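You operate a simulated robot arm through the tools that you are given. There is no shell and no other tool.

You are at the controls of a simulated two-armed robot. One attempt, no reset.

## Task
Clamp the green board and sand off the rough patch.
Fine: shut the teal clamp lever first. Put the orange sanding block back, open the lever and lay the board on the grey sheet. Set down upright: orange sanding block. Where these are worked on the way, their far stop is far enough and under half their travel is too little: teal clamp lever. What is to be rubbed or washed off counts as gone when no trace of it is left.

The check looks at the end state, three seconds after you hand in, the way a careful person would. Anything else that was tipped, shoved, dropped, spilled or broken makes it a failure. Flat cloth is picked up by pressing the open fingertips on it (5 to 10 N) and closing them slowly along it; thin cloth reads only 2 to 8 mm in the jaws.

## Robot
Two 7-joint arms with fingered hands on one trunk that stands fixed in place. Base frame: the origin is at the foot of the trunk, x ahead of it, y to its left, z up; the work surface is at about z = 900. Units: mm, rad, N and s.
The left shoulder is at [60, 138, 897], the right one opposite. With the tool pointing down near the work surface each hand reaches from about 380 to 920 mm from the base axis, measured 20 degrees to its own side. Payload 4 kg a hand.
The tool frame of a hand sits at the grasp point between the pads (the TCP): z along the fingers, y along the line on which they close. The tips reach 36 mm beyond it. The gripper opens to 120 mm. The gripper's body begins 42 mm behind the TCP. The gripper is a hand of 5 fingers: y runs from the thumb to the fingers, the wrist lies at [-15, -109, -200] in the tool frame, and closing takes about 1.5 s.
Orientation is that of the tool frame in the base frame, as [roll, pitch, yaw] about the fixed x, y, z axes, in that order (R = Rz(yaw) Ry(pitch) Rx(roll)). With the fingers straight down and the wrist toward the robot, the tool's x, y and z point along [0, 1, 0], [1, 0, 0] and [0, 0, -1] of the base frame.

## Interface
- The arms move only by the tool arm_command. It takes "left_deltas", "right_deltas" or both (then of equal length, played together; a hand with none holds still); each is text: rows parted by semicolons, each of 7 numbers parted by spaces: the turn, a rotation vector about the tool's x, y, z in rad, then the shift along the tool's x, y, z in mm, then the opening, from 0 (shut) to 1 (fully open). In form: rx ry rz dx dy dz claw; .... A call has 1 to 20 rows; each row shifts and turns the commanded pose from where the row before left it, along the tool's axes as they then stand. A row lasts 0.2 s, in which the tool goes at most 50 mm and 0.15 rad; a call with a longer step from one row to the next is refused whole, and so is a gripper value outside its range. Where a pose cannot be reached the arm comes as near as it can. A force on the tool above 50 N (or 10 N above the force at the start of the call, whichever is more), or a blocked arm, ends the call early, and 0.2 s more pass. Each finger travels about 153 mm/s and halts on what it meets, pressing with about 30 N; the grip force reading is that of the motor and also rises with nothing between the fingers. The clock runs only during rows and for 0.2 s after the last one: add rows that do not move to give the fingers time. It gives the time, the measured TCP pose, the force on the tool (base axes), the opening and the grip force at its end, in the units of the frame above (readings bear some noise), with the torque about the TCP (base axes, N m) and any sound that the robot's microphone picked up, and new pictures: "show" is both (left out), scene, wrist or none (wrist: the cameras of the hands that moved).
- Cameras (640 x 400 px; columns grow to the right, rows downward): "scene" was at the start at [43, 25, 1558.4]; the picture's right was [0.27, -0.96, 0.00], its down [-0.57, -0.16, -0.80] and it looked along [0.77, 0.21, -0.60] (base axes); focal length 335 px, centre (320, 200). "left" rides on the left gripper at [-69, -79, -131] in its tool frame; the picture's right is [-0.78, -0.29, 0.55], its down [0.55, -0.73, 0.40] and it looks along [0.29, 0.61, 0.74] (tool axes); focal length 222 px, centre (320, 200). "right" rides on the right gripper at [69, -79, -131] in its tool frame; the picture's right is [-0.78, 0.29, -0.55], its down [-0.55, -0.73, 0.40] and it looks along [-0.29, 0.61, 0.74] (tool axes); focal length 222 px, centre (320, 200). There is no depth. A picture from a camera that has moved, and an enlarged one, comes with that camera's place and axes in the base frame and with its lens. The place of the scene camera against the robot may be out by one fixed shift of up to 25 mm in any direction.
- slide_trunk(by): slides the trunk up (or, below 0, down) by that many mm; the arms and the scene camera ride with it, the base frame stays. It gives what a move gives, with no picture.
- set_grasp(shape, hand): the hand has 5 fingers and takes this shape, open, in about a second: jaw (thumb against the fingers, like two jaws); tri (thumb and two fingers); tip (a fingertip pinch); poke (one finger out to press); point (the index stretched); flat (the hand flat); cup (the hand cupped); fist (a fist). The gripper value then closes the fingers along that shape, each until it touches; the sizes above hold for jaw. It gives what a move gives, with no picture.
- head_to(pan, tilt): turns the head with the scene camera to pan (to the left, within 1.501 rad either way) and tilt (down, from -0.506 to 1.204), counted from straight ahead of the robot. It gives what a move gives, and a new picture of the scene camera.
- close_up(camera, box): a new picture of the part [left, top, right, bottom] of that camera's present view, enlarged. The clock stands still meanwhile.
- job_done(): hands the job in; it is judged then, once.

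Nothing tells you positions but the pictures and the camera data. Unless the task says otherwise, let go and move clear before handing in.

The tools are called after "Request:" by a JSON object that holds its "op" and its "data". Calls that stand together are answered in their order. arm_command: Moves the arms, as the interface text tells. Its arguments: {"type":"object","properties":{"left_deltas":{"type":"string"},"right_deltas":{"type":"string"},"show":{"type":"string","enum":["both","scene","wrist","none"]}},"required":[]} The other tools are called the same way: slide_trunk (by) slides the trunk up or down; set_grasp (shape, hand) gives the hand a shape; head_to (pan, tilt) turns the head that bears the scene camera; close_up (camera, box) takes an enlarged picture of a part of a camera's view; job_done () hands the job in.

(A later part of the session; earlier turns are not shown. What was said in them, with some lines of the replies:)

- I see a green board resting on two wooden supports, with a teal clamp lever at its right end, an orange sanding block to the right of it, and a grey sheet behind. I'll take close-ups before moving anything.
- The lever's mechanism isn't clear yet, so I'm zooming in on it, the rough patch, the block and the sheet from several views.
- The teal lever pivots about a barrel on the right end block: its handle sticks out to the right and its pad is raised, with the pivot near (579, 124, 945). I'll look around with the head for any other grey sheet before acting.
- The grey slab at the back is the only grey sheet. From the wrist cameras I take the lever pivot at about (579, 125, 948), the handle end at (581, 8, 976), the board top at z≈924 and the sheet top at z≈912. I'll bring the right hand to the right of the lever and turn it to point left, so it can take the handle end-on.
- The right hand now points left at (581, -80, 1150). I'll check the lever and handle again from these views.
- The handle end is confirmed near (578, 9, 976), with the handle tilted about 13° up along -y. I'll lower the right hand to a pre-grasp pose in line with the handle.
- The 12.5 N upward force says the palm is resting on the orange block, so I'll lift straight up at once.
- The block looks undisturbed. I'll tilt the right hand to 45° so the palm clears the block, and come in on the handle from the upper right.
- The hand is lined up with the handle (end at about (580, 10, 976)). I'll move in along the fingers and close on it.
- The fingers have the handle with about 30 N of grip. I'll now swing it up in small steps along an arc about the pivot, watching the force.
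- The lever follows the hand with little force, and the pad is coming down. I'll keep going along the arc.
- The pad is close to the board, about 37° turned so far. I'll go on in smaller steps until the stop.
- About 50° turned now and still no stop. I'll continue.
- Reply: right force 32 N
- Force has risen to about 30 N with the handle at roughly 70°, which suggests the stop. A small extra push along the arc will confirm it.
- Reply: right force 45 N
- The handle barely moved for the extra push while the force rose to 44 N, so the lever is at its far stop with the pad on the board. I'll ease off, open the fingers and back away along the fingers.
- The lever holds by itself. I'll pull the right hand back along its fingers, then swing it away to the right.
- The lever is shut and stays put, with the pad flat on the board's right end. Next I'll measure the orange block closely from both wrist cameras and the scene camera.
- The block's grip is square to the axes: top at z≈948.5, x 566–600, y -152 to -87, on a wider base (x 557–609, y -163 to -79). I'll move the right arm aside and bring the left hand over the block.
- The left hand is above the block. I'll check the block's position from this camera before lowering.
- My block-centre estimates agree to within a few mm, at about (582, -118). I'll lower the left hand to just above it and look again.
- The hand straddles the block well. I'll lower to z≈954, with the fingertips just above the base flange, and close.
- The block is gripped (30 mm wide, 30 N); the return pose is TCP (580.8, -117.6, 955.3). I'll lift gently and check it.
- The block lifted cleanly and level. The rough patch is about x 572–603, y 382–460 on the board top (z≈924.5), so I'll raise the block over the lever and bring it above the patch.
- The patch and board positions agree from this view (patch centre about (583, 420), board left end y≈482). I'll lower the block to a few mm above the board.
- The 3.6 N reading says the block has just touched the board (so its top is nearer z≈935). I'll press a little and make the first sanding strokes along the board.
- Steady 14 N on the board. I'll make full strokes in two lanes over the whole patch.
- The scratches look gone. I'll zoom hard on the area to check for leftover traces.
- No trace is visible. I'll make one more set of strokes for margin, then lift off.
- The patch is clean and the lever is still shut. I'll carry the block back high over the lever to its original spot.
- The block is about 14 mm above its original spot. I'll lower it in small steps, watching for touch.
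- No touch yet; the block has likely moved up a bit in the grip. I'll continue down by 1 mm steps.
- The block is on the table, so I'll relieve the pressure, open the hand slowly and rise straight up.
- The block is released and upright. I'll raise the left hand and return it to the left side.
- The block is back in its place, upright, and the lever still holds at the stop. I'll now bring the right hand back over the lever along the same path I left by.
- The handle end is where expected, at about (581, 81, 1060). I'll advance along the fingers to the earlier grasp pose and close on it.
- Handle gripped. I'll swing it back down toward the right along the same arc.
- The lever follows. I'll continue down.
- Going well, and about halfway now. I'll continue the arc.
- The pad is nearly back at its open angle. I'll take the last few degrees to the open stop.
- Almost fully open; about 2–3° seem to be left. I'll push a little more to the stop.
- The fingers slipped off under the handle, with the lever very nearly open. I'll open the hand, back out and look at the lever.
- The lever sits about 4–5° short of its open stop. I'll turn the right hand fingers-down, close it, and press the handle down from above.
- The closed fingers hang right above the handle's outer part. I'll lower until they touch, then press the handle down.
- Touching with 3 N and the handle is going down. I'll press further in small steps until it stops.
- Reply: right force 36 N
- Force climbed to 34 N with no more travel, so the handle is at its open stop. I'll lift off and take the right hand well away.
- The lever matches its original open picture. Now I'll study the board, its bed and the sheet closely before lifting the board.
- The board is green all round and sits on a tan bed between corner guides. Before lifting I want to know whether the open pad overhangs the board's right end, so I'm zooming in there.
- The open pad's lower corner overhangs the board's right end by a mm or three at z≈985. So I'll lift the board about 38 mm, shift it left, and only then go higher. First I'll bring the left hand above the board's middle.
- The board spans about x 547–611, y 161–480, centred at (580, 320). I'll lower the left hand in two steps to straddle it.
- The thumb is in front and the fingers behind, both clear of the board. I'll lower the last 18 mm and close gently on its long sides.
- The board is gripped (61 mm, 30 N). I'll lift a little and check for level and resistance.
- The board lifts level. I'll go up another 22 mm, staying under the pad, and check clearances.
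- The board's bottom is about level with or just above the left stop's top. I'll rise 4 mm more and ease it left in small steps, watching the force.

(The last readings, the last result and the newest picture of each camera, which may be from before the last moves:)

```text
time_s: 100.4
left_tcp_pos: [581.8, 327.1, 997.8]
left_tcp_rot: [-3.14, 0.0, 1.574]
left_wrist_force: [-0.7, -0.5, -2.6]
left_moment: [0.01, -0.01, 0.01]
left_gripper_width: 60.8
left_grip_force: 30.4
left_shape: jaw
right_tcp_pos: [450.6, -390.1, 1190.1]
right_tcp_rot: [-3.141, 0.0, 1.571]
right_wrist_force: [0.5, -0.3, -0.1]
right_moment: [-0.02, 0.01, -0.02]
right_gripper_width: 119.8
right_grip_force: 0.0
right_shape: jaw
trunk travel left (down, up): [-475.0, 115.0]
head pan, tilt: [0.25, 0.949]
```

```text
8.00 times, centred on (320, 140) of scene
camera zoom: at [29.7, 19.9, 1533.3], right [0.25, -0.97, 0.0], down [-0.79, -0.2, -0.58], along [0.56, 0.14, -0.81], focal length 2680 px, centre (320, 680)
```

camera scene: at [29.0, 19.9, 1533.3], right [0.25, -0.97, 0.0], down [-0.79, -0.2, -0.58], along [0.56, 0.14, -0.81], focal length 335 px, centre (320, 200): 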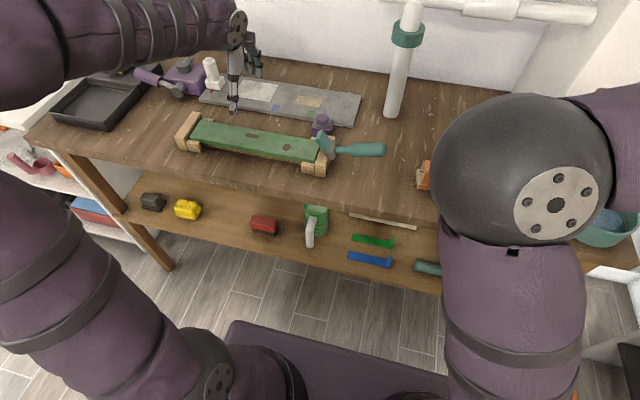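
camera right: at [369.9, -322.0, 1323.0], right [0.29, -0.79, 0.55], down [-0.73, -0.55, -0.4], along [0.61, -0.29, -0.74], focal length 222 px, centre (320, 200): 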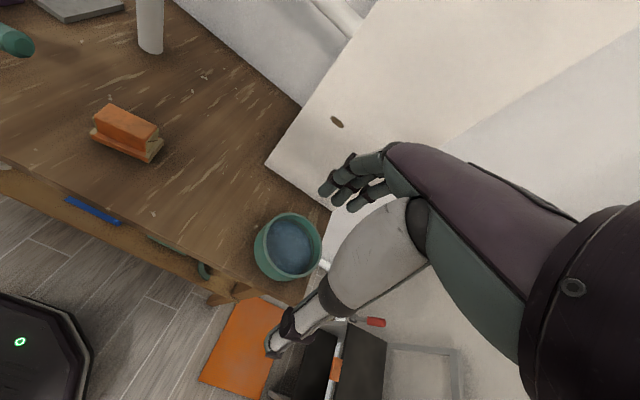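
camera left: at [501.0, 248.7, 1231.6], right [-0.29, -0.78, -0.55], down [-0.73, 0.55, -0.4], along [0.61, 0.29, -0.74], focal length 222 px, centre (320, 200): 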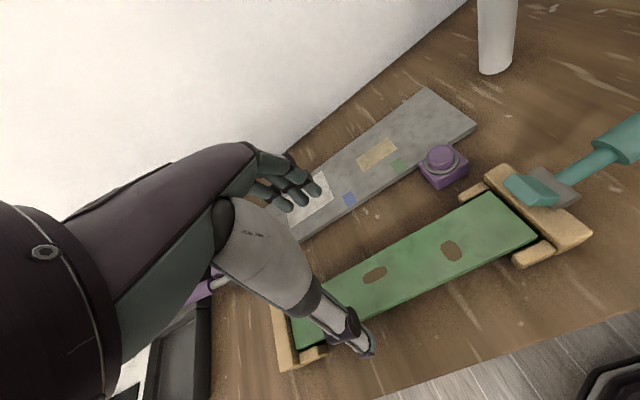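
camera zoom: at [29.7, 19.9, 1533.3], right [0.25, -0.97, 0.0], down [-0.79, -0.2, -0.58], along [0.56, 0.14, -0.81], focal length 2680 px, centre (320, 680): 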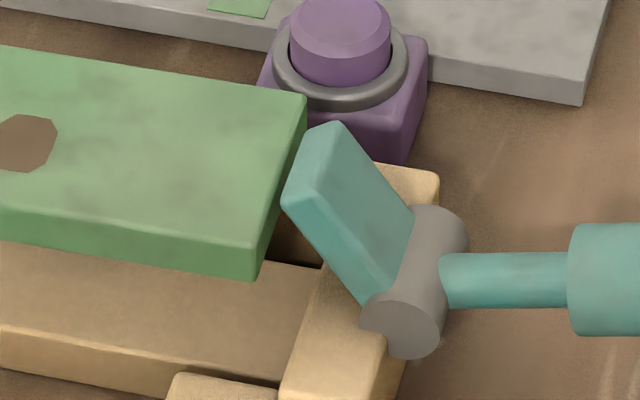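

The board's left end is over the stop and its right end is clear of the pad. I'll shift a bit more left, raise it well above everything, then carry it back over the grey sheet.

Request:
{"op": "arm_command", "data": {"left_deltas": "0 0 0 4 0 0 0; 0 0 0 4 0 0 0; 0 0 0 4 0 0 0; 0 0 0 0 0 -15 0; 0 0 0 0 0 -25 0; 0 0 0 0 0 -25 0; 0 0 0 0 0 -25 0; 0 0 0 -10 0 0 0; 0 0 0 -14 0 0 0; 0 0 0 0 0 0 0", "show": "both"}}

Request:
{"op": "close_up", "data": {"camera": "scene", "box": [140, 40, 370, 190]}}

```text
time_s: 102.6
left_tcp_pos: [581.1, 315.4, 1086.9]
left_tcp_rot: [3.141, 0.0, 1.572]
left_wrist_force: [0.3, -0.5, -3.0]
left_moment: [0.02, 0.03, 0.02]
left_gripper_width: 60.7
left_grip_force: 29.7
left_shape: jaw
right_tcp_pos: [449.6, -390.8, 1190.6]
right_tcp_rot: [-3.14, 0.002, 1.57]
right_wrist_force: [0.6, -0.1, -0.2]
right_moment: [0.0, 0.04, 0.01]
right_gripper_width: 119.8
right_grip_force: 0.1
right_shape: jaw
trunk travel left (down, up): [-475.0, 115.0]
head pan, tilt: [0.25, 0.949]
camera scene: at [29.7, 20.0, 1533.3], right [0.25, -0.97, 0.0], down [-0.79, -0.2, -0.58], along [0.56, 0.14, -0.81], focal length 335 px, centre (320, 200)
camera left: at [500.0, 246.1, 1219.3], right [-0.29, -0.78, -0.55], down [-0.73, 0.55, -0.4], along [0.61, 0.29, -0.74], focal length 222 px, centre (320, 200)
```

scene: 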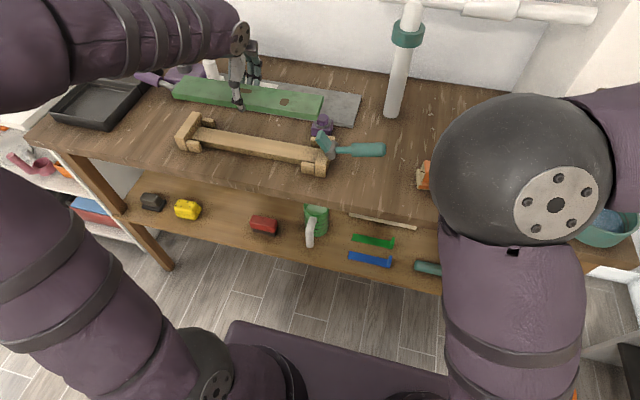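
left: 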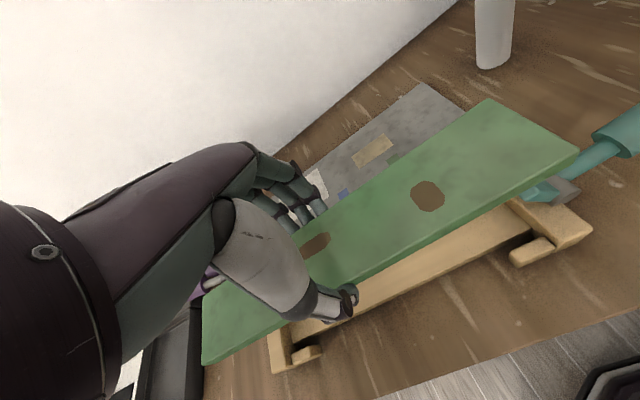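

```text
2.67 times, centred on (255, 115) of scene
camera zoom: at [29.7, 20.0, 1533.3], right [0.25, -0.97, 0.0], down [-0.79, -0.2, -0.58], along [0.56, 0.14, -0.81], focal length 893 px, centre (493, 427)
```

zoom: 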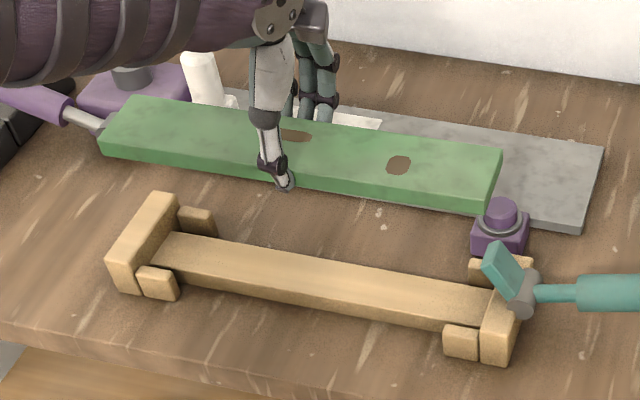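

The board hangs level, clear of everything. I'll carry it 200 mm back over the grey sheet, keeping it right of the white post.

Request:
{"op": "arm_command", "data": {"left_deltas": "0 0 0 -1 25 0 0; 0 0 0 -1 40 0 0; 0 0 0 -1 40 0 0; 0 0 0 -1 40 0 0; 0 0 0 -1 35 0 0; 0 0 0 0 19 0 0; 0 0 0 0 0 0 0", "show": "both"}}

Request:
{"op": "close_up", "data": {"camera": "scene", "box": [140, 20, 380, 160]}}

Request:
{"op": "close_up", "data": {"camera": "left", "box": [180, 80, 640, 400]}}

```text
time_s: 104.2
left_tcp_pos: [780.3, 310.5, 1086.4]
left_tcp_rot: [-3.142, 0.0, 1.571]
left_wrist_force: [-0.2, 0.0, -2.5]
left_moment: [-0.04, 0.03, 0.0]
left_gripper_width: 60.7
left_grip_force: 29.8
left_shape: jaw
right_tcp_pos: [449.5, -390.2, 1189.0]
right_tcp_rot: [3.141, 0.0, 1.571]
right_wrist_force: [0.1, -0.1, -0.1]
right_moment: [0.01, -0.01, -0.04]
right_gripper_width: 119.9
right_grip_force: 0.1
right_shape: jaw
trunk travel left (down, up): [-475.0, 115.0]
head pan, tilt: [0.25, 0.949]
camera scene: at [29.6, 19.9, 1533.3], right [0.25, -0.97, 0.0], down [-0.79, -0.2, -0.58], along [0.56, 0.14, -0.81], focal length 335 px, centre (320, 200)
camera left: at [699.9, 240.6, 1219.3], right [-0.29, -0.78, -0.55], down [-0.74, 0.55, -0.4], along [0.61, 0.29, -0.74], focal length 222 px, centre (320, 200)
```

scene: 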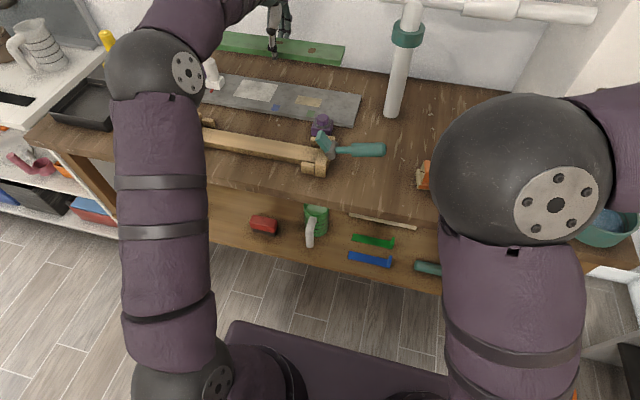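
left: 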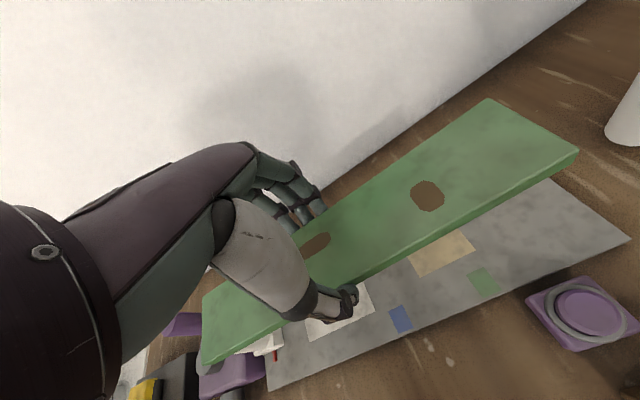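

```text
2.67 times, centred on (260, 90) of scene
camera zoom: at [29.6, 19.9, 1533.3], right [0.25, -0.97, 0.0], down [-0.79, -0.2, -0.58], along [0.56, 0.14, -0.81], focal length 893 px, centre (480, 493)
```

zoom: 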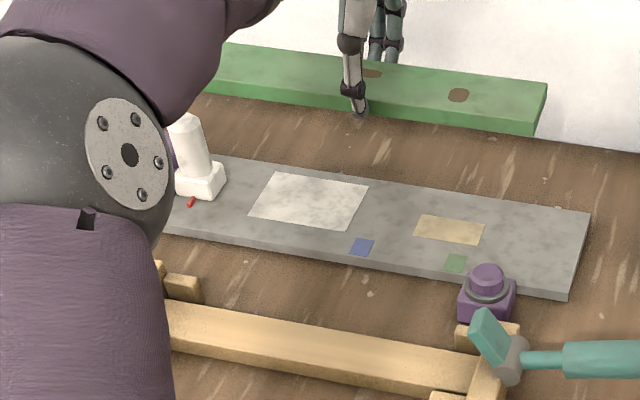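

```text
1.25 times, centred on (410, 240) of left
camera zoom: at [699.9, 240.6, 1219.3], right [-0.29, -0.78, -0.55], down [-0.74, 0.55, -0.4], along [0.61, 0.29, -0.74], focal length 278 px, centre (208, 150)
```

zoom: 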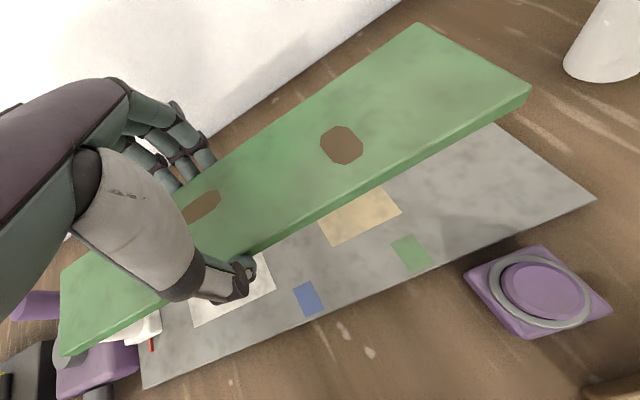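

The sheet's front edge is at x≈716, y 101–547. I need to check the white post's base against the board's left end before lowering.

Request:
{"op": "close_up", "data": {"camera": "left", "box": [210, 300, 310, 390]}}

Request:
{"op": "close_up", "data": {"camera": "scene", "box": [195, 50, 245, 105]}}

```text
4.44 times, centred on (260, 345) of left
camera zoom: at [699.9, 240.6, 1219.3], right [-0.29, -0.78, -0.55], down [-0.74, 0.55, -0.4], along [0.61, 0.29, -0.74], focal length 987 px, centre (587, -444)
```

zoom: 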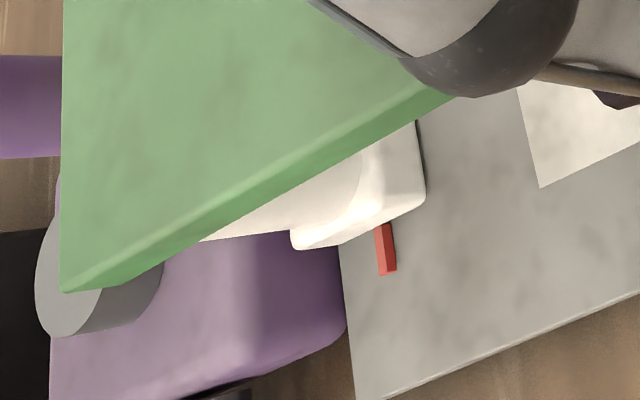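

```text
7.27 times, centred on (220, 78) of scene
camera zoom: at [29.6, 19.9, 1533.3], right [0.25, -0.97, 0.0], down [-0.79, -0.2, -0.58], along [0.56, 0.14, -0.81], focal length 2436 px, centre (1047, 1091)
```

zoom: 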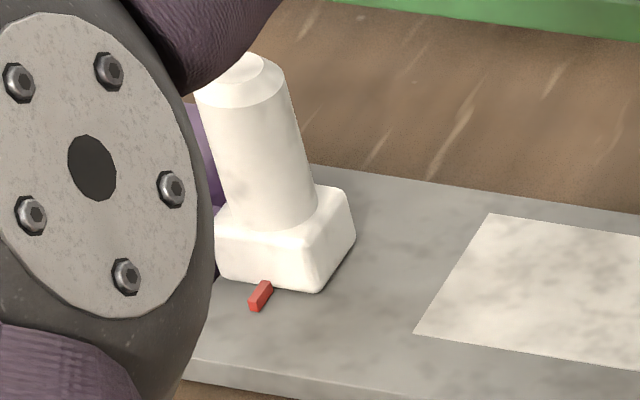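

The post's base right face is at y≈504 and the board's left end is near y≈472. I'll shift the board 10 mm right for more margin and lower it to just above the sheet.

Request:
{"op": "arm_command", "data": {"left_deltas": "0 0 0 -10 0 0 0; 0 0 0 0 0 30 0; 0 0 0 0 0 35 0; 0 0 0 0 0 30 0; 0 0 0 0 0 15 0; 0 0 0 0 0 6 0; 0 0 0 0 0 0 0", "show": "both"}}

Request:
{"op": "close_up", "data": {"camera": "scene", "box": [180, 50, 370, 150]}}

Request:
{"op": "close_up", "data": {"camera": "left", "box": [180, 80, 640, 400]}}

```text
time_s: 105.8
left_tcp_pos: [780.3, 301.6, 971.2]
left_tcp_rot: [3.141, 0.0, 1.571]
left_wrist_force: [0.6, 0.2, -2.8]
left_moment: [-0.02, 0.03, 0.04]
left_gripper_width: 60.8
left_grip_force: 29.6
left_shape: jaw
right_tcp_pos: [450.2, -389.7, 1190.0]
right_tcp_rot: [3.141, 0.001, 1.571]
right_wrist_force: [-1.1, -0.3, -0.2]
right_moment: [0.01, 0.01, 0.04]
right_gripper_width: 119.4
right_grip_force: 0.1
right_shape: jaw
trunk travel left (down, up): [-475.0, 115.0]
head pan, tilt: [0.25, 0.949]
camera scene: at [29.8, 19.9, 1533.3], right [0.25, -0.97, 0.0], down [-0.79, -0.2, -0.58], along [0.56, 0.14, -0.81], focal length 335 px, centre (320, 200)
camera left: at [699.5, 231.3, 1103.1], right [-0.29, -0.78, -0.55], down [-0.74, 0.55, -0.4], along [0.61, 0.29, -0.74], focal length 222 px, centre (320, 200)
```

scene: 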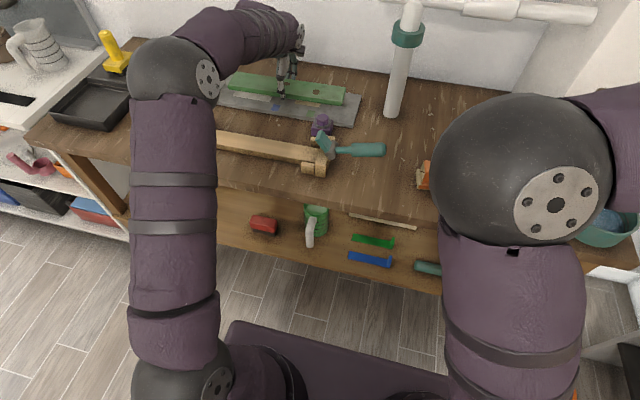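
left: 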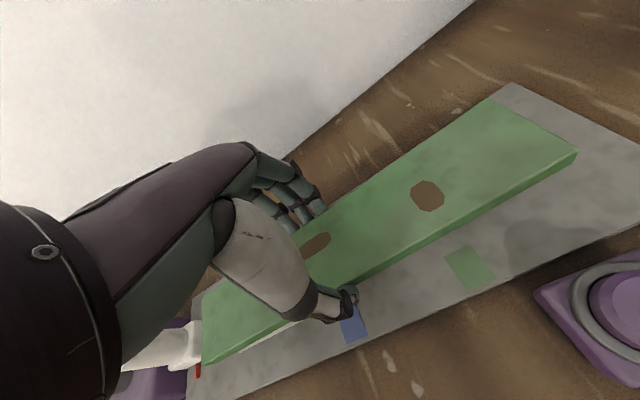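

```text
3.37 times, centred on (275, 100) of scene
camera zoom: at [29.8, 19.9, 1533.3], right [0.25, -0.97, 0.0], down [-0.79, -0.2, -0.58], along [0.56, 0.14, -0.81], focal length 1128 px, centre (472, 537)
```

zoom: 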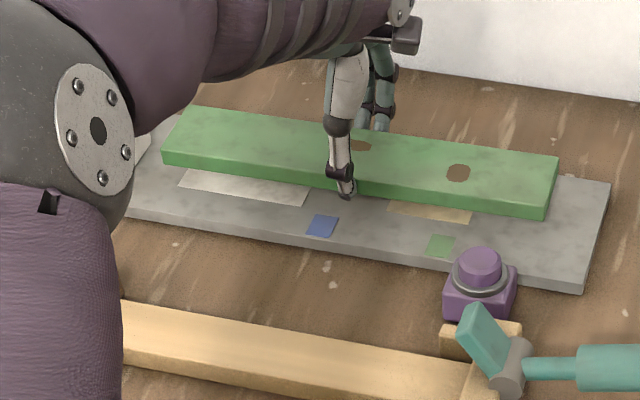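

```text
1.25 times, centred on (410, 240) of left
camera zoom: at [699.5, 231.3, 1103.1], right [-0.29, -0.78, -0.55], down [-0.74, 0.55, -0.4], along [0.61, 0.29, -0.74], focal length 278 px, centre (208, 150)
```

zoom: 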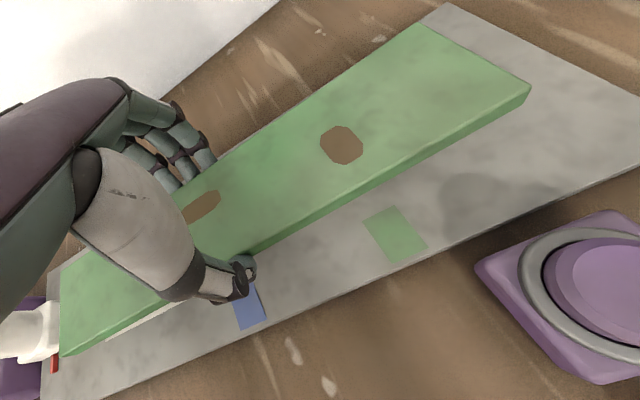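

The board is about 15 mm over the sheet, well inside its edges and clear of the post. I'll lower in small steps until it touches.

Request:
{"op": "arm_command", "data": {"left_deltas": "0 0 0 0 0 4 0; 0 0 0 0 0 4 0; 0 0 0 0 0 3 0; 0 0 0 0 0 0 0", "show": "none"}}

Request:
{"op": "arm_command", "data": {"left_deltas": "0 0 0 0 0 2 0; 0 0 0 0 0 1 0; 0 0 0 0 0 0 0; 0 0 0 0 0 0 0", "show": "none"}}

Request:
{"op": "close_up", "data": {"camera": "scene", "box": [180, 50, 370, 150]}}

```text
time_s: 106.8
left_tcp_pos: [780.4, 301.6, 961.5]
left_tcp_rot: [3.141, -0.001, 1.572]
left_wrist_force: [0.4, -1.2, -3.0]
left_moment: [0.01, 0.0, 0.0]
left_gripper_width: 60.5
left_grip_force: 30.3
left_shape: jaw
right_tcp_pos: [449.5, -390.0, 1190.6]
right_tcp_rot: [-3.141, -0.002, 1.57]
right_wrist_force: [0.7, -0.2, 0.4]
right_moment: [-0.02, -0.01, 0.0]
right_gripper_width: 119.7
right_grip_force: 0.0
right_shape: jaw
trunk travel left (down, up): [-475.0, 115.0]
head pan, tilt: [0.25, 0.949]
```

```text
time_s: 107.8
left_tcp_pos: [779.4, 300.6, 956.4]
left_tcp_rot: [3.141, 0.002, 1.572]
left_wrist_force: [-0.4, 0.4, -2.5]
left_moment: [-0.01, 0.0, 0.02]
left_gripper_width: 60.8
left_grip_force: 29.3
left_shape: jaw
right_tcp_pos: [448.6, -390.5, 1190.1]
right_tcp_rot: [3.141, -0.001, 1.572]
right_wrist_force: [-0.4, 0.1, 0.3]
right_moment: [0.01, 0.0, 0.01]
right_gripper_width: 119.7
right_grip_force: 0.0
right_shape: jaw
trunk travel left (down, up): [-475.0, 115.0]
head pan, tilt: [0.25, 0.949]
```

```text
3.37 times, centred on (275, 100) of scene
camera zoom: at [29.8, 19.9, 1533.3], right [0.25, -0.97, 0.0], down [-0.79, -0.2, -0.58], along [0.56, 0.14, -0.81], focal length 1128 px, centre (472, 537)
```

zoom: 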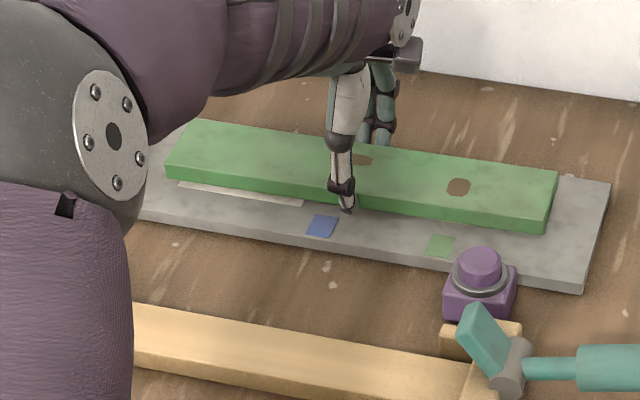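

Very close now, and still carrying the full weight. I'll continue by 1 mm steps.

Request:
{"op": "arm_command", "data": {"left_deltas": "0 0 0 0 0 1 0; 0 0 0 0 0 1 0; 0 0 0 0 0 0 0; 0 0 0 0 0 0 0", "show": "none"}}

Request:
{"op": "arm_command", "data": {"left_deltas": "0 0 0 0 0 1 0; 0 0 0 0 0 0 0; 0 0 0 0 0 0 0", "show": "none"}}

Request:
{"op": "close_up", "data": {"camera": "scene", "box": [220, 70, 350, 130]}}

```text
time_s: 108.8
left_tcp_pos: [779.3, 299.6, 955.0]
left_tcp_rot: [-3.14, 0.002, 1.57]
left_wrist_force: [-0.2, 0.4, -2.5]
left_moment: [0.0, 0.02, 0.01]
left_gripper_width: 60.8
left_grip_force: 30.1
left_shape: jaw
right_tcp_pos: [448.8, -389.5, 1189.6]
right_tcp_rot: [3.141, 0.0, 1.572]
right_wrist_force: [-0.3, -0.4, -0.3]
right_moment: [0.0, -0.02, 0.01]
right_gripper_width: 119.8
right_grip_force: 0.0
right_shape: jaw
trunk travel left (down, up): [-475.0, 115.0]
head pan, tilt: [0.25, 0.949]
```

```text
time_s: 109.6
left_tcp_pos: [779.2, 301.1, 954.0]
left_tcp_rot: [3.141, -0.001, 1.571]
left_wrist_force: [0.0, -0.6, -2.3]
left_moment: [0.01, 0.0, 0.0]
left_gripper_width: 60.6
left_grip_force: 30.0
left_shape: jaw
right_tcp_pos: [448.9, -389.3, 1189.2]
right_tcp_rot: [3.141, 0.0, 1.571]
right_wrist_force: [0.2, -0.4, 1.2]
right_moment: [0.04, 0.02, 0.03]
right_gripper_width: 119.6
right_grip_force: 0.0
right_shape: jaw
trunk travel left (down, up): [-475.0, 115.0]
head pan, tilt: [0.25, 0.949]
```

```text
4.92 times, centred on (285, 100) of scene
camera zoom: at [29.8, 19.9, 1533.3], right [0.25, -0.97, 0.0], down [-0.79, -0.2, -0.58], along [0.56, 0.14, -0.81], focal length 1649 px, centre (492, 692)
```

zoom: 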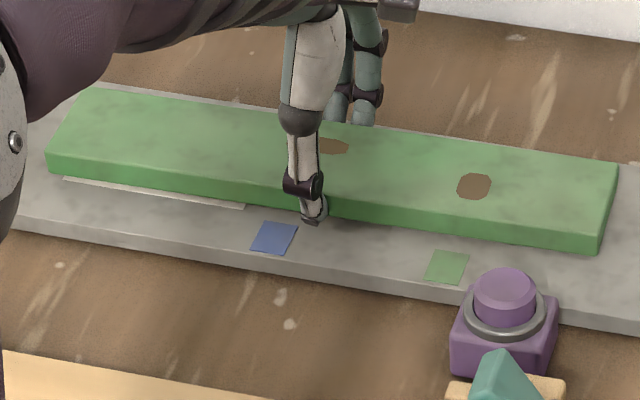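

Not touching yet, so I'll lower more in 1 mm steps.

Request:
{"op": "arm_command", "data": {"left_deltas": "0 0 0 0 0 1 0; 0 0 0 0 0 1 0; 0 0 0 0 0 0 0; 0 0 0 0 0 0 0", "show": "none"}}

Request:
{"op": "arm_command", "data": {"left_deltas": "0 0 0 0 0 1 0; 0 0 0 0 0 1 0; 0 0 0 0 0 0 0; 0 0 0 0 0 0 0", "show": "none"}}

Request:
{"op": "close_up", "data": {"camera": "scene", "box": [220, 70, 350, 130]}}

```text
time_s: 110.6
left_tcp_pos: [780.0, 301.3, 952.1]
left_tcp_rot: [3.141, 0.0, 1.569]
left_wrist_force: [0.1, -0.1, -3.0]
left_moment: [0.01, 0.01, 0.03]
left_gripper_width: 60.4
left_grip_force: 29.6
left_shape: jaw
right_tcp_pos: [449.0, -389.8, 1189.2]
right_tcp_rot: [3.141, 0.001, 1.571]
right_wrist_force: [0.7, 0.6, 0.1]
right_moment: [0.0, -0.02, -0.02]
right_gripper_width: 119.9
right_grip_force: 0.2
right_shape: jaw
trunk travel left (down, up): [-475.0, 115.0]
head pan, tilt: [0.25, 0.949]
```

```text
time_s: 111.6
left_tcp_pos: [779.9, 301.6, 950.9]
left_tcp_rot: [3.142, 0.0, 1.57]
left_wrist_force: [0.2, -0.7, -3.1]
left_moment: [0.01, 0.0, -0.01]
left_gripper_width: 60.7
left_grip_force: 30.0
left_shape: jaw
right_tcp_pos: [448.5, -390.0, 1190.3]
right_tcp_rot: [3.141, -0.001, 1.57]
right_wrist_force: [0.6, -0.5, -0.7]
right_moment: [0.02, 0.02, 0.01]
right_gripper_width: 119.6
right_grip_force: 0.1
right_shape: jaw
trunk travel left (down, up): [-475.0, 115.0]
head pan, tilt: [0.25, 0.949]
```

```text
4.92 times, centred on (285, 100) of scene
camera zoom: at [29.8, 19.9, 1533.3], right [0.25, -0.97, 0.0], down [-0.79, -0.2, -0.58], along [0.56, 0.14, -0.81], focal length 1649 px, centre (492, 692)
```

zoom: 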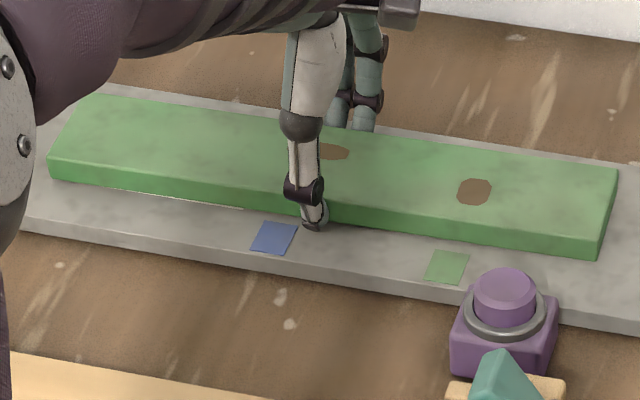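

Still hanging free, and the gap is closing. A few more 1 mm steps.

Request:
{"op": "arm_command", "data": {"left_deltas": "0 0 0 0 0 1 0; 0 0 0 0 0 1 0; 0 0 0 0 0 0 0", "show": "none"}}

Request:
{"op": "arm_command", "data": {"left_deltas": "0 0 0 0 0 1 0; 0 0 0 0 0 1 0; 0 0 0 0 0 0 0", "show": "none"}}

Request:
{"op": "close_up", "data": {"camera": "scene", "box": [220, 70, 350, 130]}}

```text
time_s: 112.4
left_tcp_pos: [779.8, 300.5, 950.1]
left_tcp_rot: [3.14, -0.001, 1.571]
left_wrist_force: [0.7, -0.1, -1.4]
left_moment: [0.02, 0.0, 0.02]
left_gripper_width: 61.1
left_grip_force: 29.9
left_shape: jaw
right_tcp_pos: [450.1, -390.6, 1190.1]
right_tcp_rot: [-3.141, -0.001, 1.57]
right_wrist_force: [-0.3, 0.2, -0.6]
right_moment: [0.03, 0.0, 0.01]
right_gripper_width: 119.8
right_grip_force: 0.1
right_shape: jaw
trunk travel left (down, up): [-475.0, 115.0]
head pan, tilt: [0.25, 0.949]
```

```text
time_s: 113.2
left_tcp_pos: [779.3, 301.0, 948.0]
left_tcp_rot: [3.138, -0.001, 1.57]
left_wrist_force: [-0.5, 0.4, 6.5]
left_moment: [-0.08, 0.11, 0.03]
left_gripper_width: 60.6
left_grip_force: 29.6
left_shape: jaw
right_tcp_pos: [449.0, -391.0, 1190.3]
right_tcp_rot: [3.141, 0.002, 1.57]
right_wrist_force: [-0.1, 1.0, -0.5]
right_moment: [0.01, -0.03, -0.02]
right_gripper_width: 119.5
right_grip_force: 0.0
right_shape: jaw
trunk travel left (down, up): [-475.0, 115.0]
head pan, tilt: [0.25, 0.949]
```

```text
4.92 times, centred on (285, 100) of scene
camera zoom: at [28.8, 19.6, 1533.5], right [0.25, -0.97, 0.0], down [-0.79, -0.2, -0.58], along [0.56, 0.14, -0.81], focal length 1649 px, centre (492, 692)
```

zoom: 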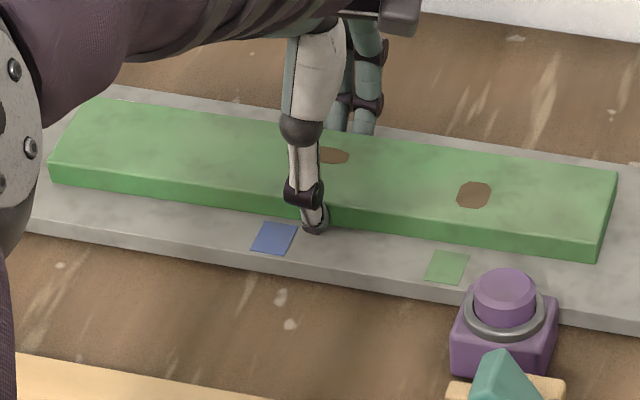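

Contact at +6.5 N: the board lies on the sheet. I'll ease off, loosen the fingers just enough to free it, rise a little, then open fully and go up.

Request:
{"op": "arm_command", "data": {"left_deltas": "0 0 0 0 0 -0.8 0; 0 0 0 0 0 0 0.53; 0 0 0 0 0 0 0.56; 0 0 0 0 0 0 0.6; 0 0 0 0 0 0 0.62; 0 0 0 0 0 0 0.62; 0 0 0 0 0 0 0.62", "show": "none"}}

Request:
{"op": "close_up", "data": {"camera": "scene", "box": [220, 70, 350, 130]}}

Request:
{"op": "close_up", "data": {"camera": "left", "box": [180, 80, 640, 400]}}

```text
time_s: 114.8
left_tcp_pos: [778.5, 299.3, 948.7]
left_tcp_rot: [3.141, 0.001, 1.57]
left_wrist_force: [-2.0, 0.2, 6.0]
left_moment: [0.04, -0.14, 0.01]
left_gripper_width: 72.4
left_grip_force: 0.0
left_shape: jaw
right_tcp_pos: [448.0, -391.4, 1191.1]
right_tcp_rot: [-3.141, 0.0, 1.571]
right_wrist_force: [-0.5, -0.3, 0.3]
right_moment: [-0.01, -0.01, -0.02]
right_gripper_width: 119.9
right_grip_force: 0.0
right_shape: jaw
trunk travel left (down, up): [-475.0, 115.0]
head pan, tilt: [0.25, 0.949]
```

```text
4.92 times, centred on (285, 100) of scene
camera zoom: at [28.7, 19.5, 1533.3], right [0.25, -0.97, 0.0], down [-0.79, -0.2, -0.58], along [0.56, 0.14, -0.81], focal length 1649 px, centre (492, 692)
```

zoom: 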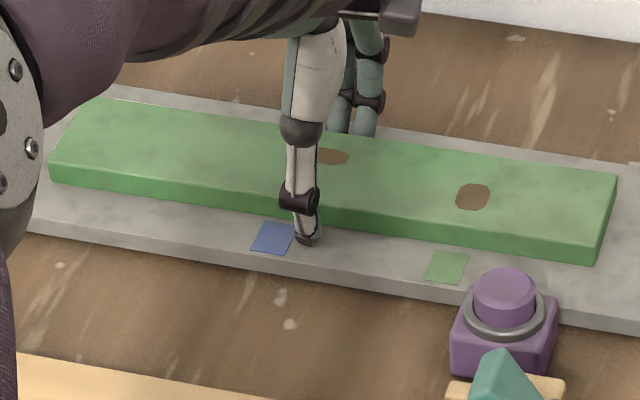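

```text
1.25 times, centred on (410, 240) of left
camera zoom: at [698.8, 230.8, 1080.0], right [-0.29, -0.78, -0.55], down [-0.73, 0.55, -0.4], along [0.61, 0.29, -0.74], focal length 278 px, centre (208, 150)
```

zoom: 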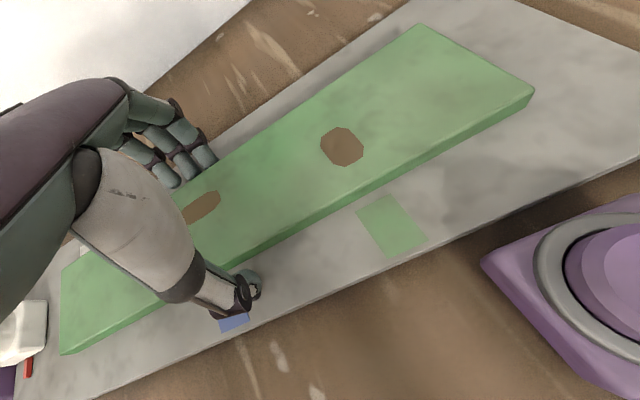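

The board is free and resting flat; the fingertips just touch the sheet, so I'll rise straight up now.

Request:
{"op": "arm_command", "data": {"left_deltas": "0 0 0 0 0 -3 0.62; 0 0 0 0 0 -5 0.62; 0 0 0 0 0 -5 0.68; 0 0 0 0 0 -10 0.8; 0 0 0 0 0 -20 1; 0 0 0 0 0 -35 1; 0 0 0 0 0 -40 1; 0 0 0 0 0 -40 1; 0 0 0 0 0 -40 1; 0 0 0 0 0 0 1", "show": "both"}}

Request:
{"op": "close_up", "data": {"camera": "scene", "box": [180, 50, 370, 150]}}

Request:
{"op": "close_up", "data": {"camera": "left", "box": [180, 80, 640, 400]}}

```text
time_s: 117.0
left_tcp_pos: [779.5, 301.1, 1145.2]
left_tcp_rot: [-3.141, -0.001, 1.571]
left_wrist_force: [-0.2, -0.2, 0.3]
left_moment: [0.0, 0.01, -0.03]
left_gripper_width: 119.9
left_grip_force: 0.1
left_shape: jaw
right_tcp_pos: [450.2, -390.7, 1189.5]
right_tcp_rot: [-3.141, -0.001, 1.57]
right_wrist_force: [-0.3, -0.2, -0.5]
right_moment: [0.03, 0.02, 0.0]
right_gripper_width: 119.5
right_grip_force: 0.1
right_shape: jaw
trunk travel left (down, up): [-475.0, 115.0]
head pan, tilt: [0.25, 0.949]
camera scene: at [29.6, 19.9, 1533.3], right [0.25, -0.97, 0.0], down [-0.79, -0.2, -0.58], along [0.56, 0.14, -0.81], focal length 335 px, centre (320, 200)
camera left: at [699.8, 231.4, 1277.4], right [-0.29, -0.79, -0.55], down [-0.74, 0.55, -0.4], along [0.61, 0.29, -0.74], focal length 222 px, centre (320, 200)
```

scene: 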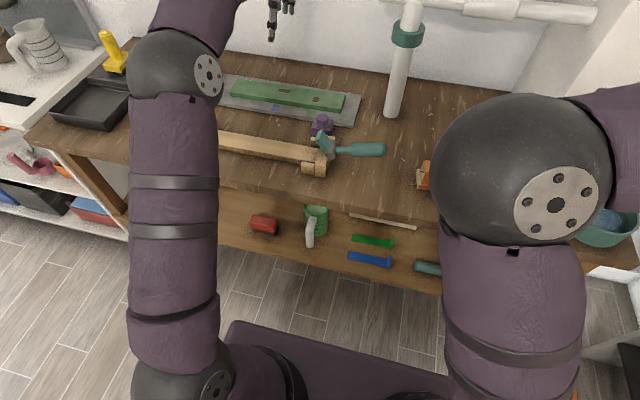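
left: 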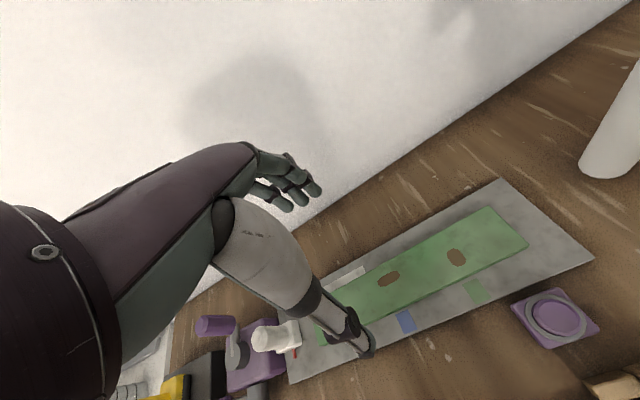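

```text
3.37 times, centred on (275, 100) of scene
camera zoom: at [29.6, 19.9, 1533.3], right [0.25, -0.97, 0.0], down [-0.79, -0.2, -0.58], along [0.56, 0.14, -0.81], focal length 1128 px, centre (472, 537)
```

zoom: 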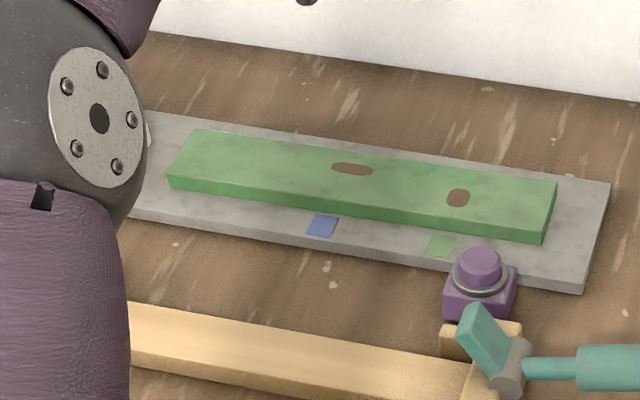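

```text
1.25 times, centred on (410, 240) of left
camera zoom: at [699.8, 231.4, 1277.4], right [-0.29, -0.79, -0.55], down [-0.74, 0.55, -0.4], along [0.61, 0.29, -0.74], focal length 278 px, centre (208, 150)
```

zoom: 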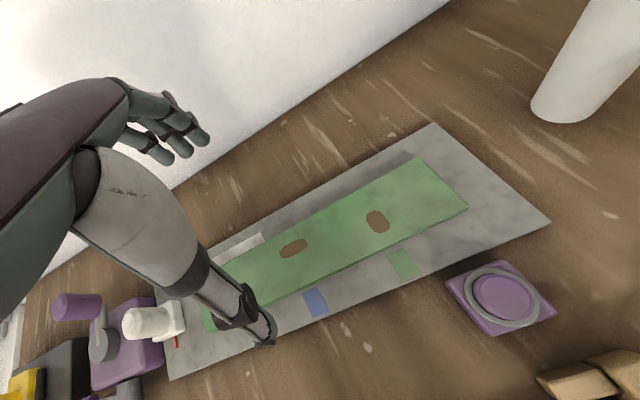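

The board lies flat on the sheet. I'll draw the left hand back to its starting area and inspect everything.

Request:
{"op": "arm_command", "data": {"left_deltas": "0 0 0 0 0 -30 1; 0 0 0 11 -39.5 -6.5 1; 0 0 0 11 -39.5 -6.5 1; 0 0 0 11 -39.5 -6.5 1; 0 0 0 11 -39.5 -6.5 1; 0 0 0 11 -39.5 -6.5 1; 0 0 0 11 -39.5 -6.5 1; 0 0 0 11 -39.5 -6.5 1; 0 0 0 11 -39.5 -6.5 1; 0 0 0 11 -39.5 -6.5 1; 0 0 0 11 -39.5 -6.5 1; 0 0 0 0 0 0 1", "right_deltas": "0 0 0 0 0 0 1; 0 0 0 0 0 0 1; 0 0 0 0 -10 -10 1; 0 0 0 0 -10 -10 1; 0 0 0 0 -10 -10 1; 0 0 0 0 -10 -10 1; 0 0 0 0 -10 0 1; 0 0 0 0 0 0 1; 0 0 0 0 0 0 1; 0 0 0 0 0 0 1; 0 0 0 0 0 0 1; 0 0 0 0 0 0 1", "show": "both"}}

Request:
{"op": "head_to", "data": {"pan": 0.269, "tilt": 0.639}}

Request:
{"op": "close_up", "data": {"camera": "scene", "box": [140, 140, 400, 310]}}

Request:
{"op": "close_up", "data": {"camera": "left", "box": [260, 20, 640, 280]}}

Request:
{"op": "close_up", "data": {"camera": "right", "box": [0, 0, 300, 200]}}

```text
time_s: 119.6
left_tcp_pos: [385.2, 411.5, 1240.0]
left_tcp_rot: [-3.139, 0.0, 1.571]
left_wrist_force: [-0.3, 0.4, 0.2]
left_moment: [0.0, 0.0, 0.02]
left_gripper_width: 119.9
left_grip_force: 0.0
left_shape: jaw
right_tcp_pos: [407.3, -390.4, 1225.7]
right_tcp_rot: [-3.141, 0.0, 1.57]
right_wrist_force: [-0.1, 0.0, 0.2]
right_moment: [0.01, 0.0, -0.03]
right_gripper_width: 119.7
right_grip_force: 0.0
right_shape: jaw
right hand out of reach, approached as far as the arm can: row 7
trunk travel left (down, up): [-475.0, 115.0]
head pan, tilt: [0.25, 0.949]
camera scene: at [30.0, 19.8, 1533.3], right [0.25, -0.97, 0.0], down [-0.79, -0.2, -0.58], along [0.56, 0.14, -0.81], focal length 335 px, centre (320, 200)
camera right: at [327.3, -321.8, 1358.7], right [0.29, -0.79, 0.55], down [-0.74, -0.55, -0.4], along [0.61, -0.29, -0.74], focal length 222 px, centre (320, 200)
camera left: at [304.6, 341.2, 1371.9], right [-0.29, -0.78, -0.55], down [-0.73, 0.55, -0.4], along [0.61, 0.29, -0.74], focal length 222 px, centre (320, 200)
```

scene: 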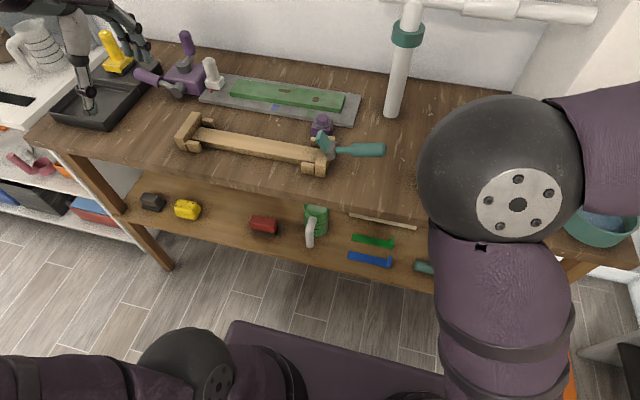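
right: 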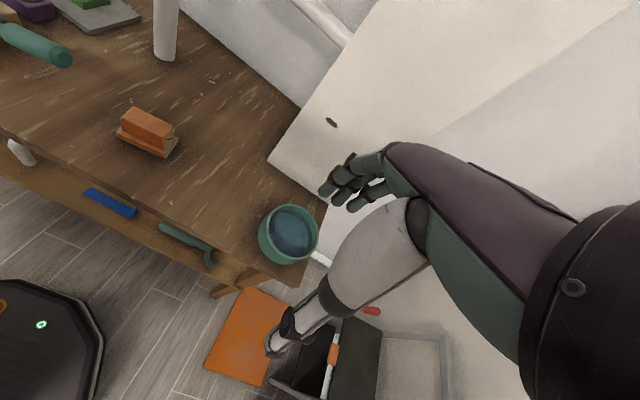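
left: 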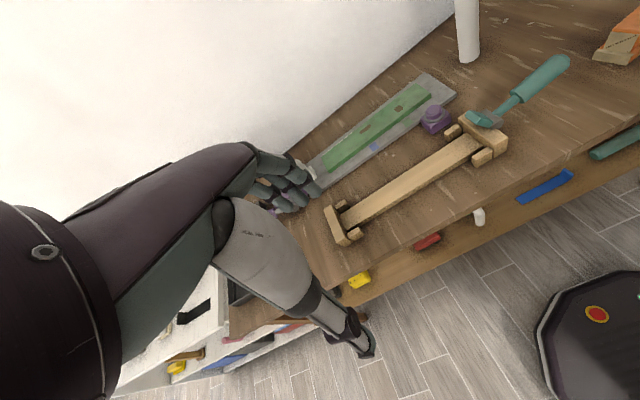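

```text
time_s: 120.4
left_tcp_pos: [384.3, 410.2, 1240.9]
left_tcp_rot: [-3.141, 0.0, 1.569]
left_wrist_force: [0.2, 0.7, 0.0]
left_moment: [-0.06, 0.0, 0.0]
left_gripper_width: 119.8
left_grip_force: 0.0
left_shape: jaw
right_tcp_pos: [406.2, -388.6, 1227.2]
right_tcp_rot: [-3.14, -0.001, 1.571]
right_wrist_force: [0.7, 0.0, -0.9]
right_moment: [0.01, -0.03, -0.01]
right_gripper_width: 119.8
right_grip_force: 0.0
right_shape: jaw
trunk travel left (down, up): [-475.0, 115.0]
head pan, tilt: [0.269, 0.639]
camera scene: at [43.0, 25.0, 1558.3], right [0.27, -0.96, 0.0], down [-0.58, -0.16, -0.8], along [0.77, 0.21, -0.6], focal length 335 px, centre (320, 200)
```

scene: 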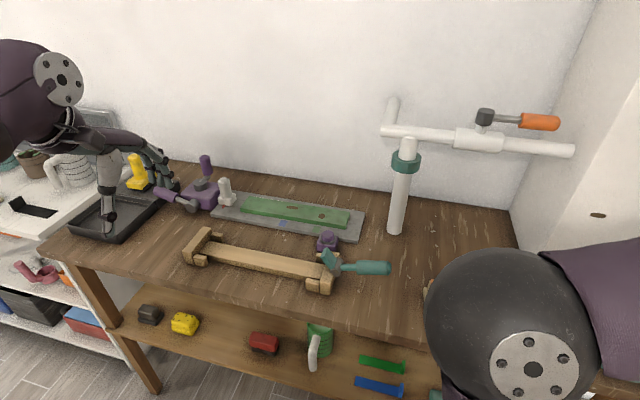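

```text
2.35 times, centred on (270, 225) of scene
camera zoom: at [43.0, 25.0, 1558.3], right [0.27, -0.96, 0.0], down [-0.58, -0.16, -0.8], along [0.77, 0.21, -0.6], focal length 788 px, centre (438, 141)
```

zoom: 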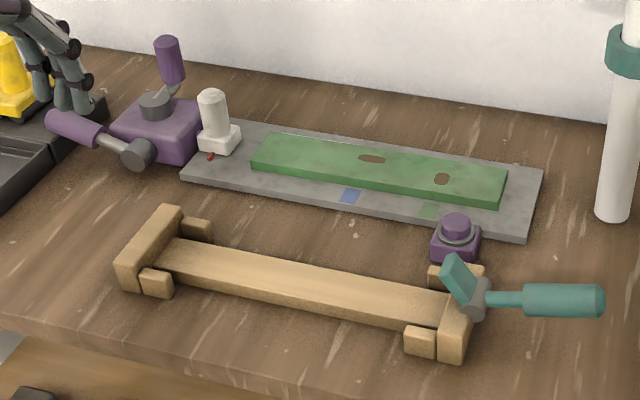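

```text
1.54 times, centred on (450, 150) of left
camera zoom: at [304.4, 341.3, 1372.1], right [-0.29, -0.78, -0.55], down [-0.73, 0.55, -0.4], along [0.61, 0.29, -0.74], focal length 342 px, centre (120, 277)
```

zoom: 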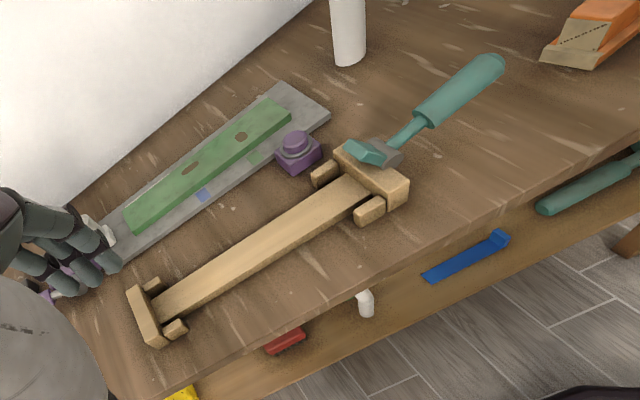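

```text
2.00 times, centred on (150, 100) of right
camera zoom: at [326.8, -321.8, 1358.8], right [0.29, -0.79, 0.55], down [-0.73, -0.55, -0.4], along [0.61, -0.29, -0.74], focal length 444 px, centre (660, 400)
```

zoom: 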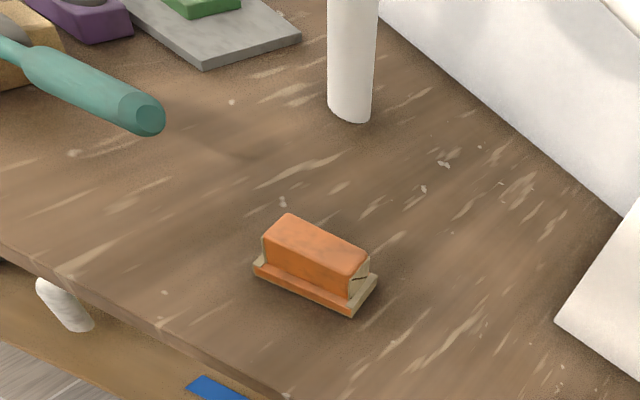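

The board is on the grey sheet, the block is back and upright, the lever is open, and the bystanders look untouched. One last close look at the sanded end and the surroundings.

Request:
{"op": "close_up", "data": {"camera": "scene", "box": [205, 180, 300, 240]}}

Request:
{"op": "close_up", "data": {"camera": "left", "box": [300, 60, 470, 190]}}

Request:
{"op": "close_up", "data": {"camera": "scene", "box": [140, 140, 260, 220]}}

```text
6.67 times, centred on (252, 210) of scene
camera zoom: at [43.0, 25.0, 1558.3], right [0.27, -0.96, 0.0], down [-0.58, -0.16, -0.8], along [0.77, 0.21, -0.6], focal length 2233 px, centre (770, 133)
```

zoom: 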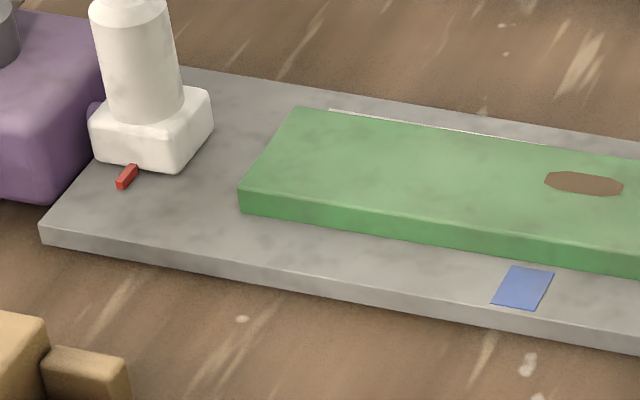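

```text
3.08 times, centred on (385, 125) of left
camera zoom: at [304.4, 341.3, 1372.1], right [-0.29, -0.78, -0.55], down [-0.73, 0.55, -0.4], along [0.61, 0.29, -0.74], focal length 684 px, centre (120, 431)
```

zoom: 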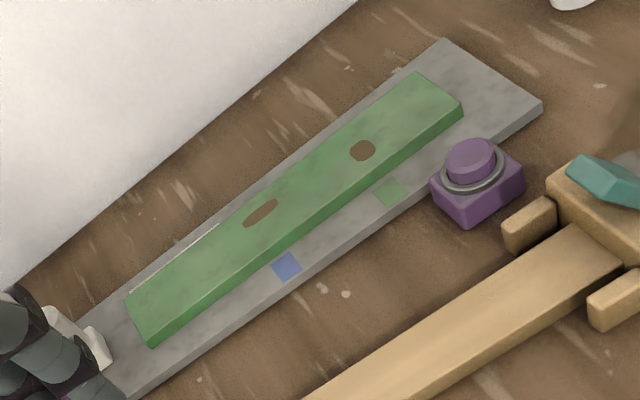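

```text
5.00 times, centred on (200, 180) of scene
camera zoom: at [43.0, 25.0, 1558.3], right [0.27, -0.96, 0.0], down [-0.58, -0.16, -0.8], along [0.77, 0.21, -0.6], focal length 1675 px, centre (920, 300)
```

zoom: 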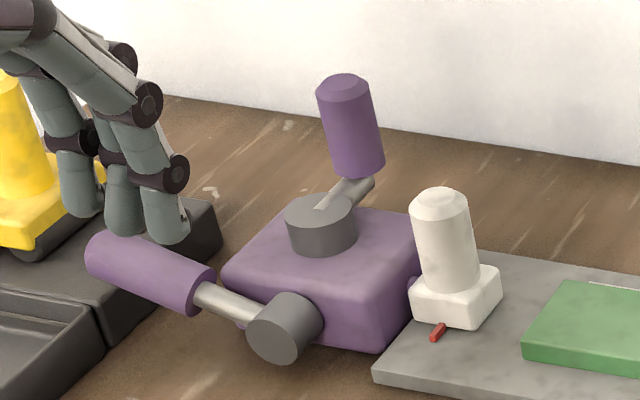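

The board end is clean; the thin white line behind it is only the sheet's own white patch peeking out. The lever is open, the block is upright in its place, nothing else has moved and both hands are clear, so I'm handing in.

Request:
{"op": "job_done", "data": {}}

```text
The job is handed in.
```

I clamped and sanded the green board, then laid it on the grey sheet, and I have handed the job in. No result has come back yet.

- **Clamp:** I shut the teal lever to its far stop before sanding. Afterwards I opened it again, pressing the handle down to its open stop.
- **Rough patch:** I went over it several times with the orange sanding block. In close-ups before and after moving the board, no trace of it was left.
- **Sanding block:** It stands upright, within about 5 mm of where it started and turned a few degrees from its original angle.
- **Board:** It lies flat on the grey sheet, inside its edges and well clear of the white post.
- **Palm contact:** Early on, my right palm pressed on the sanding block with about 12 N. I lifted off at once, and the block did not appear to move.
- **Everything else:** The other things I checked at the end looked undisturbed, and both hands were open and clear.
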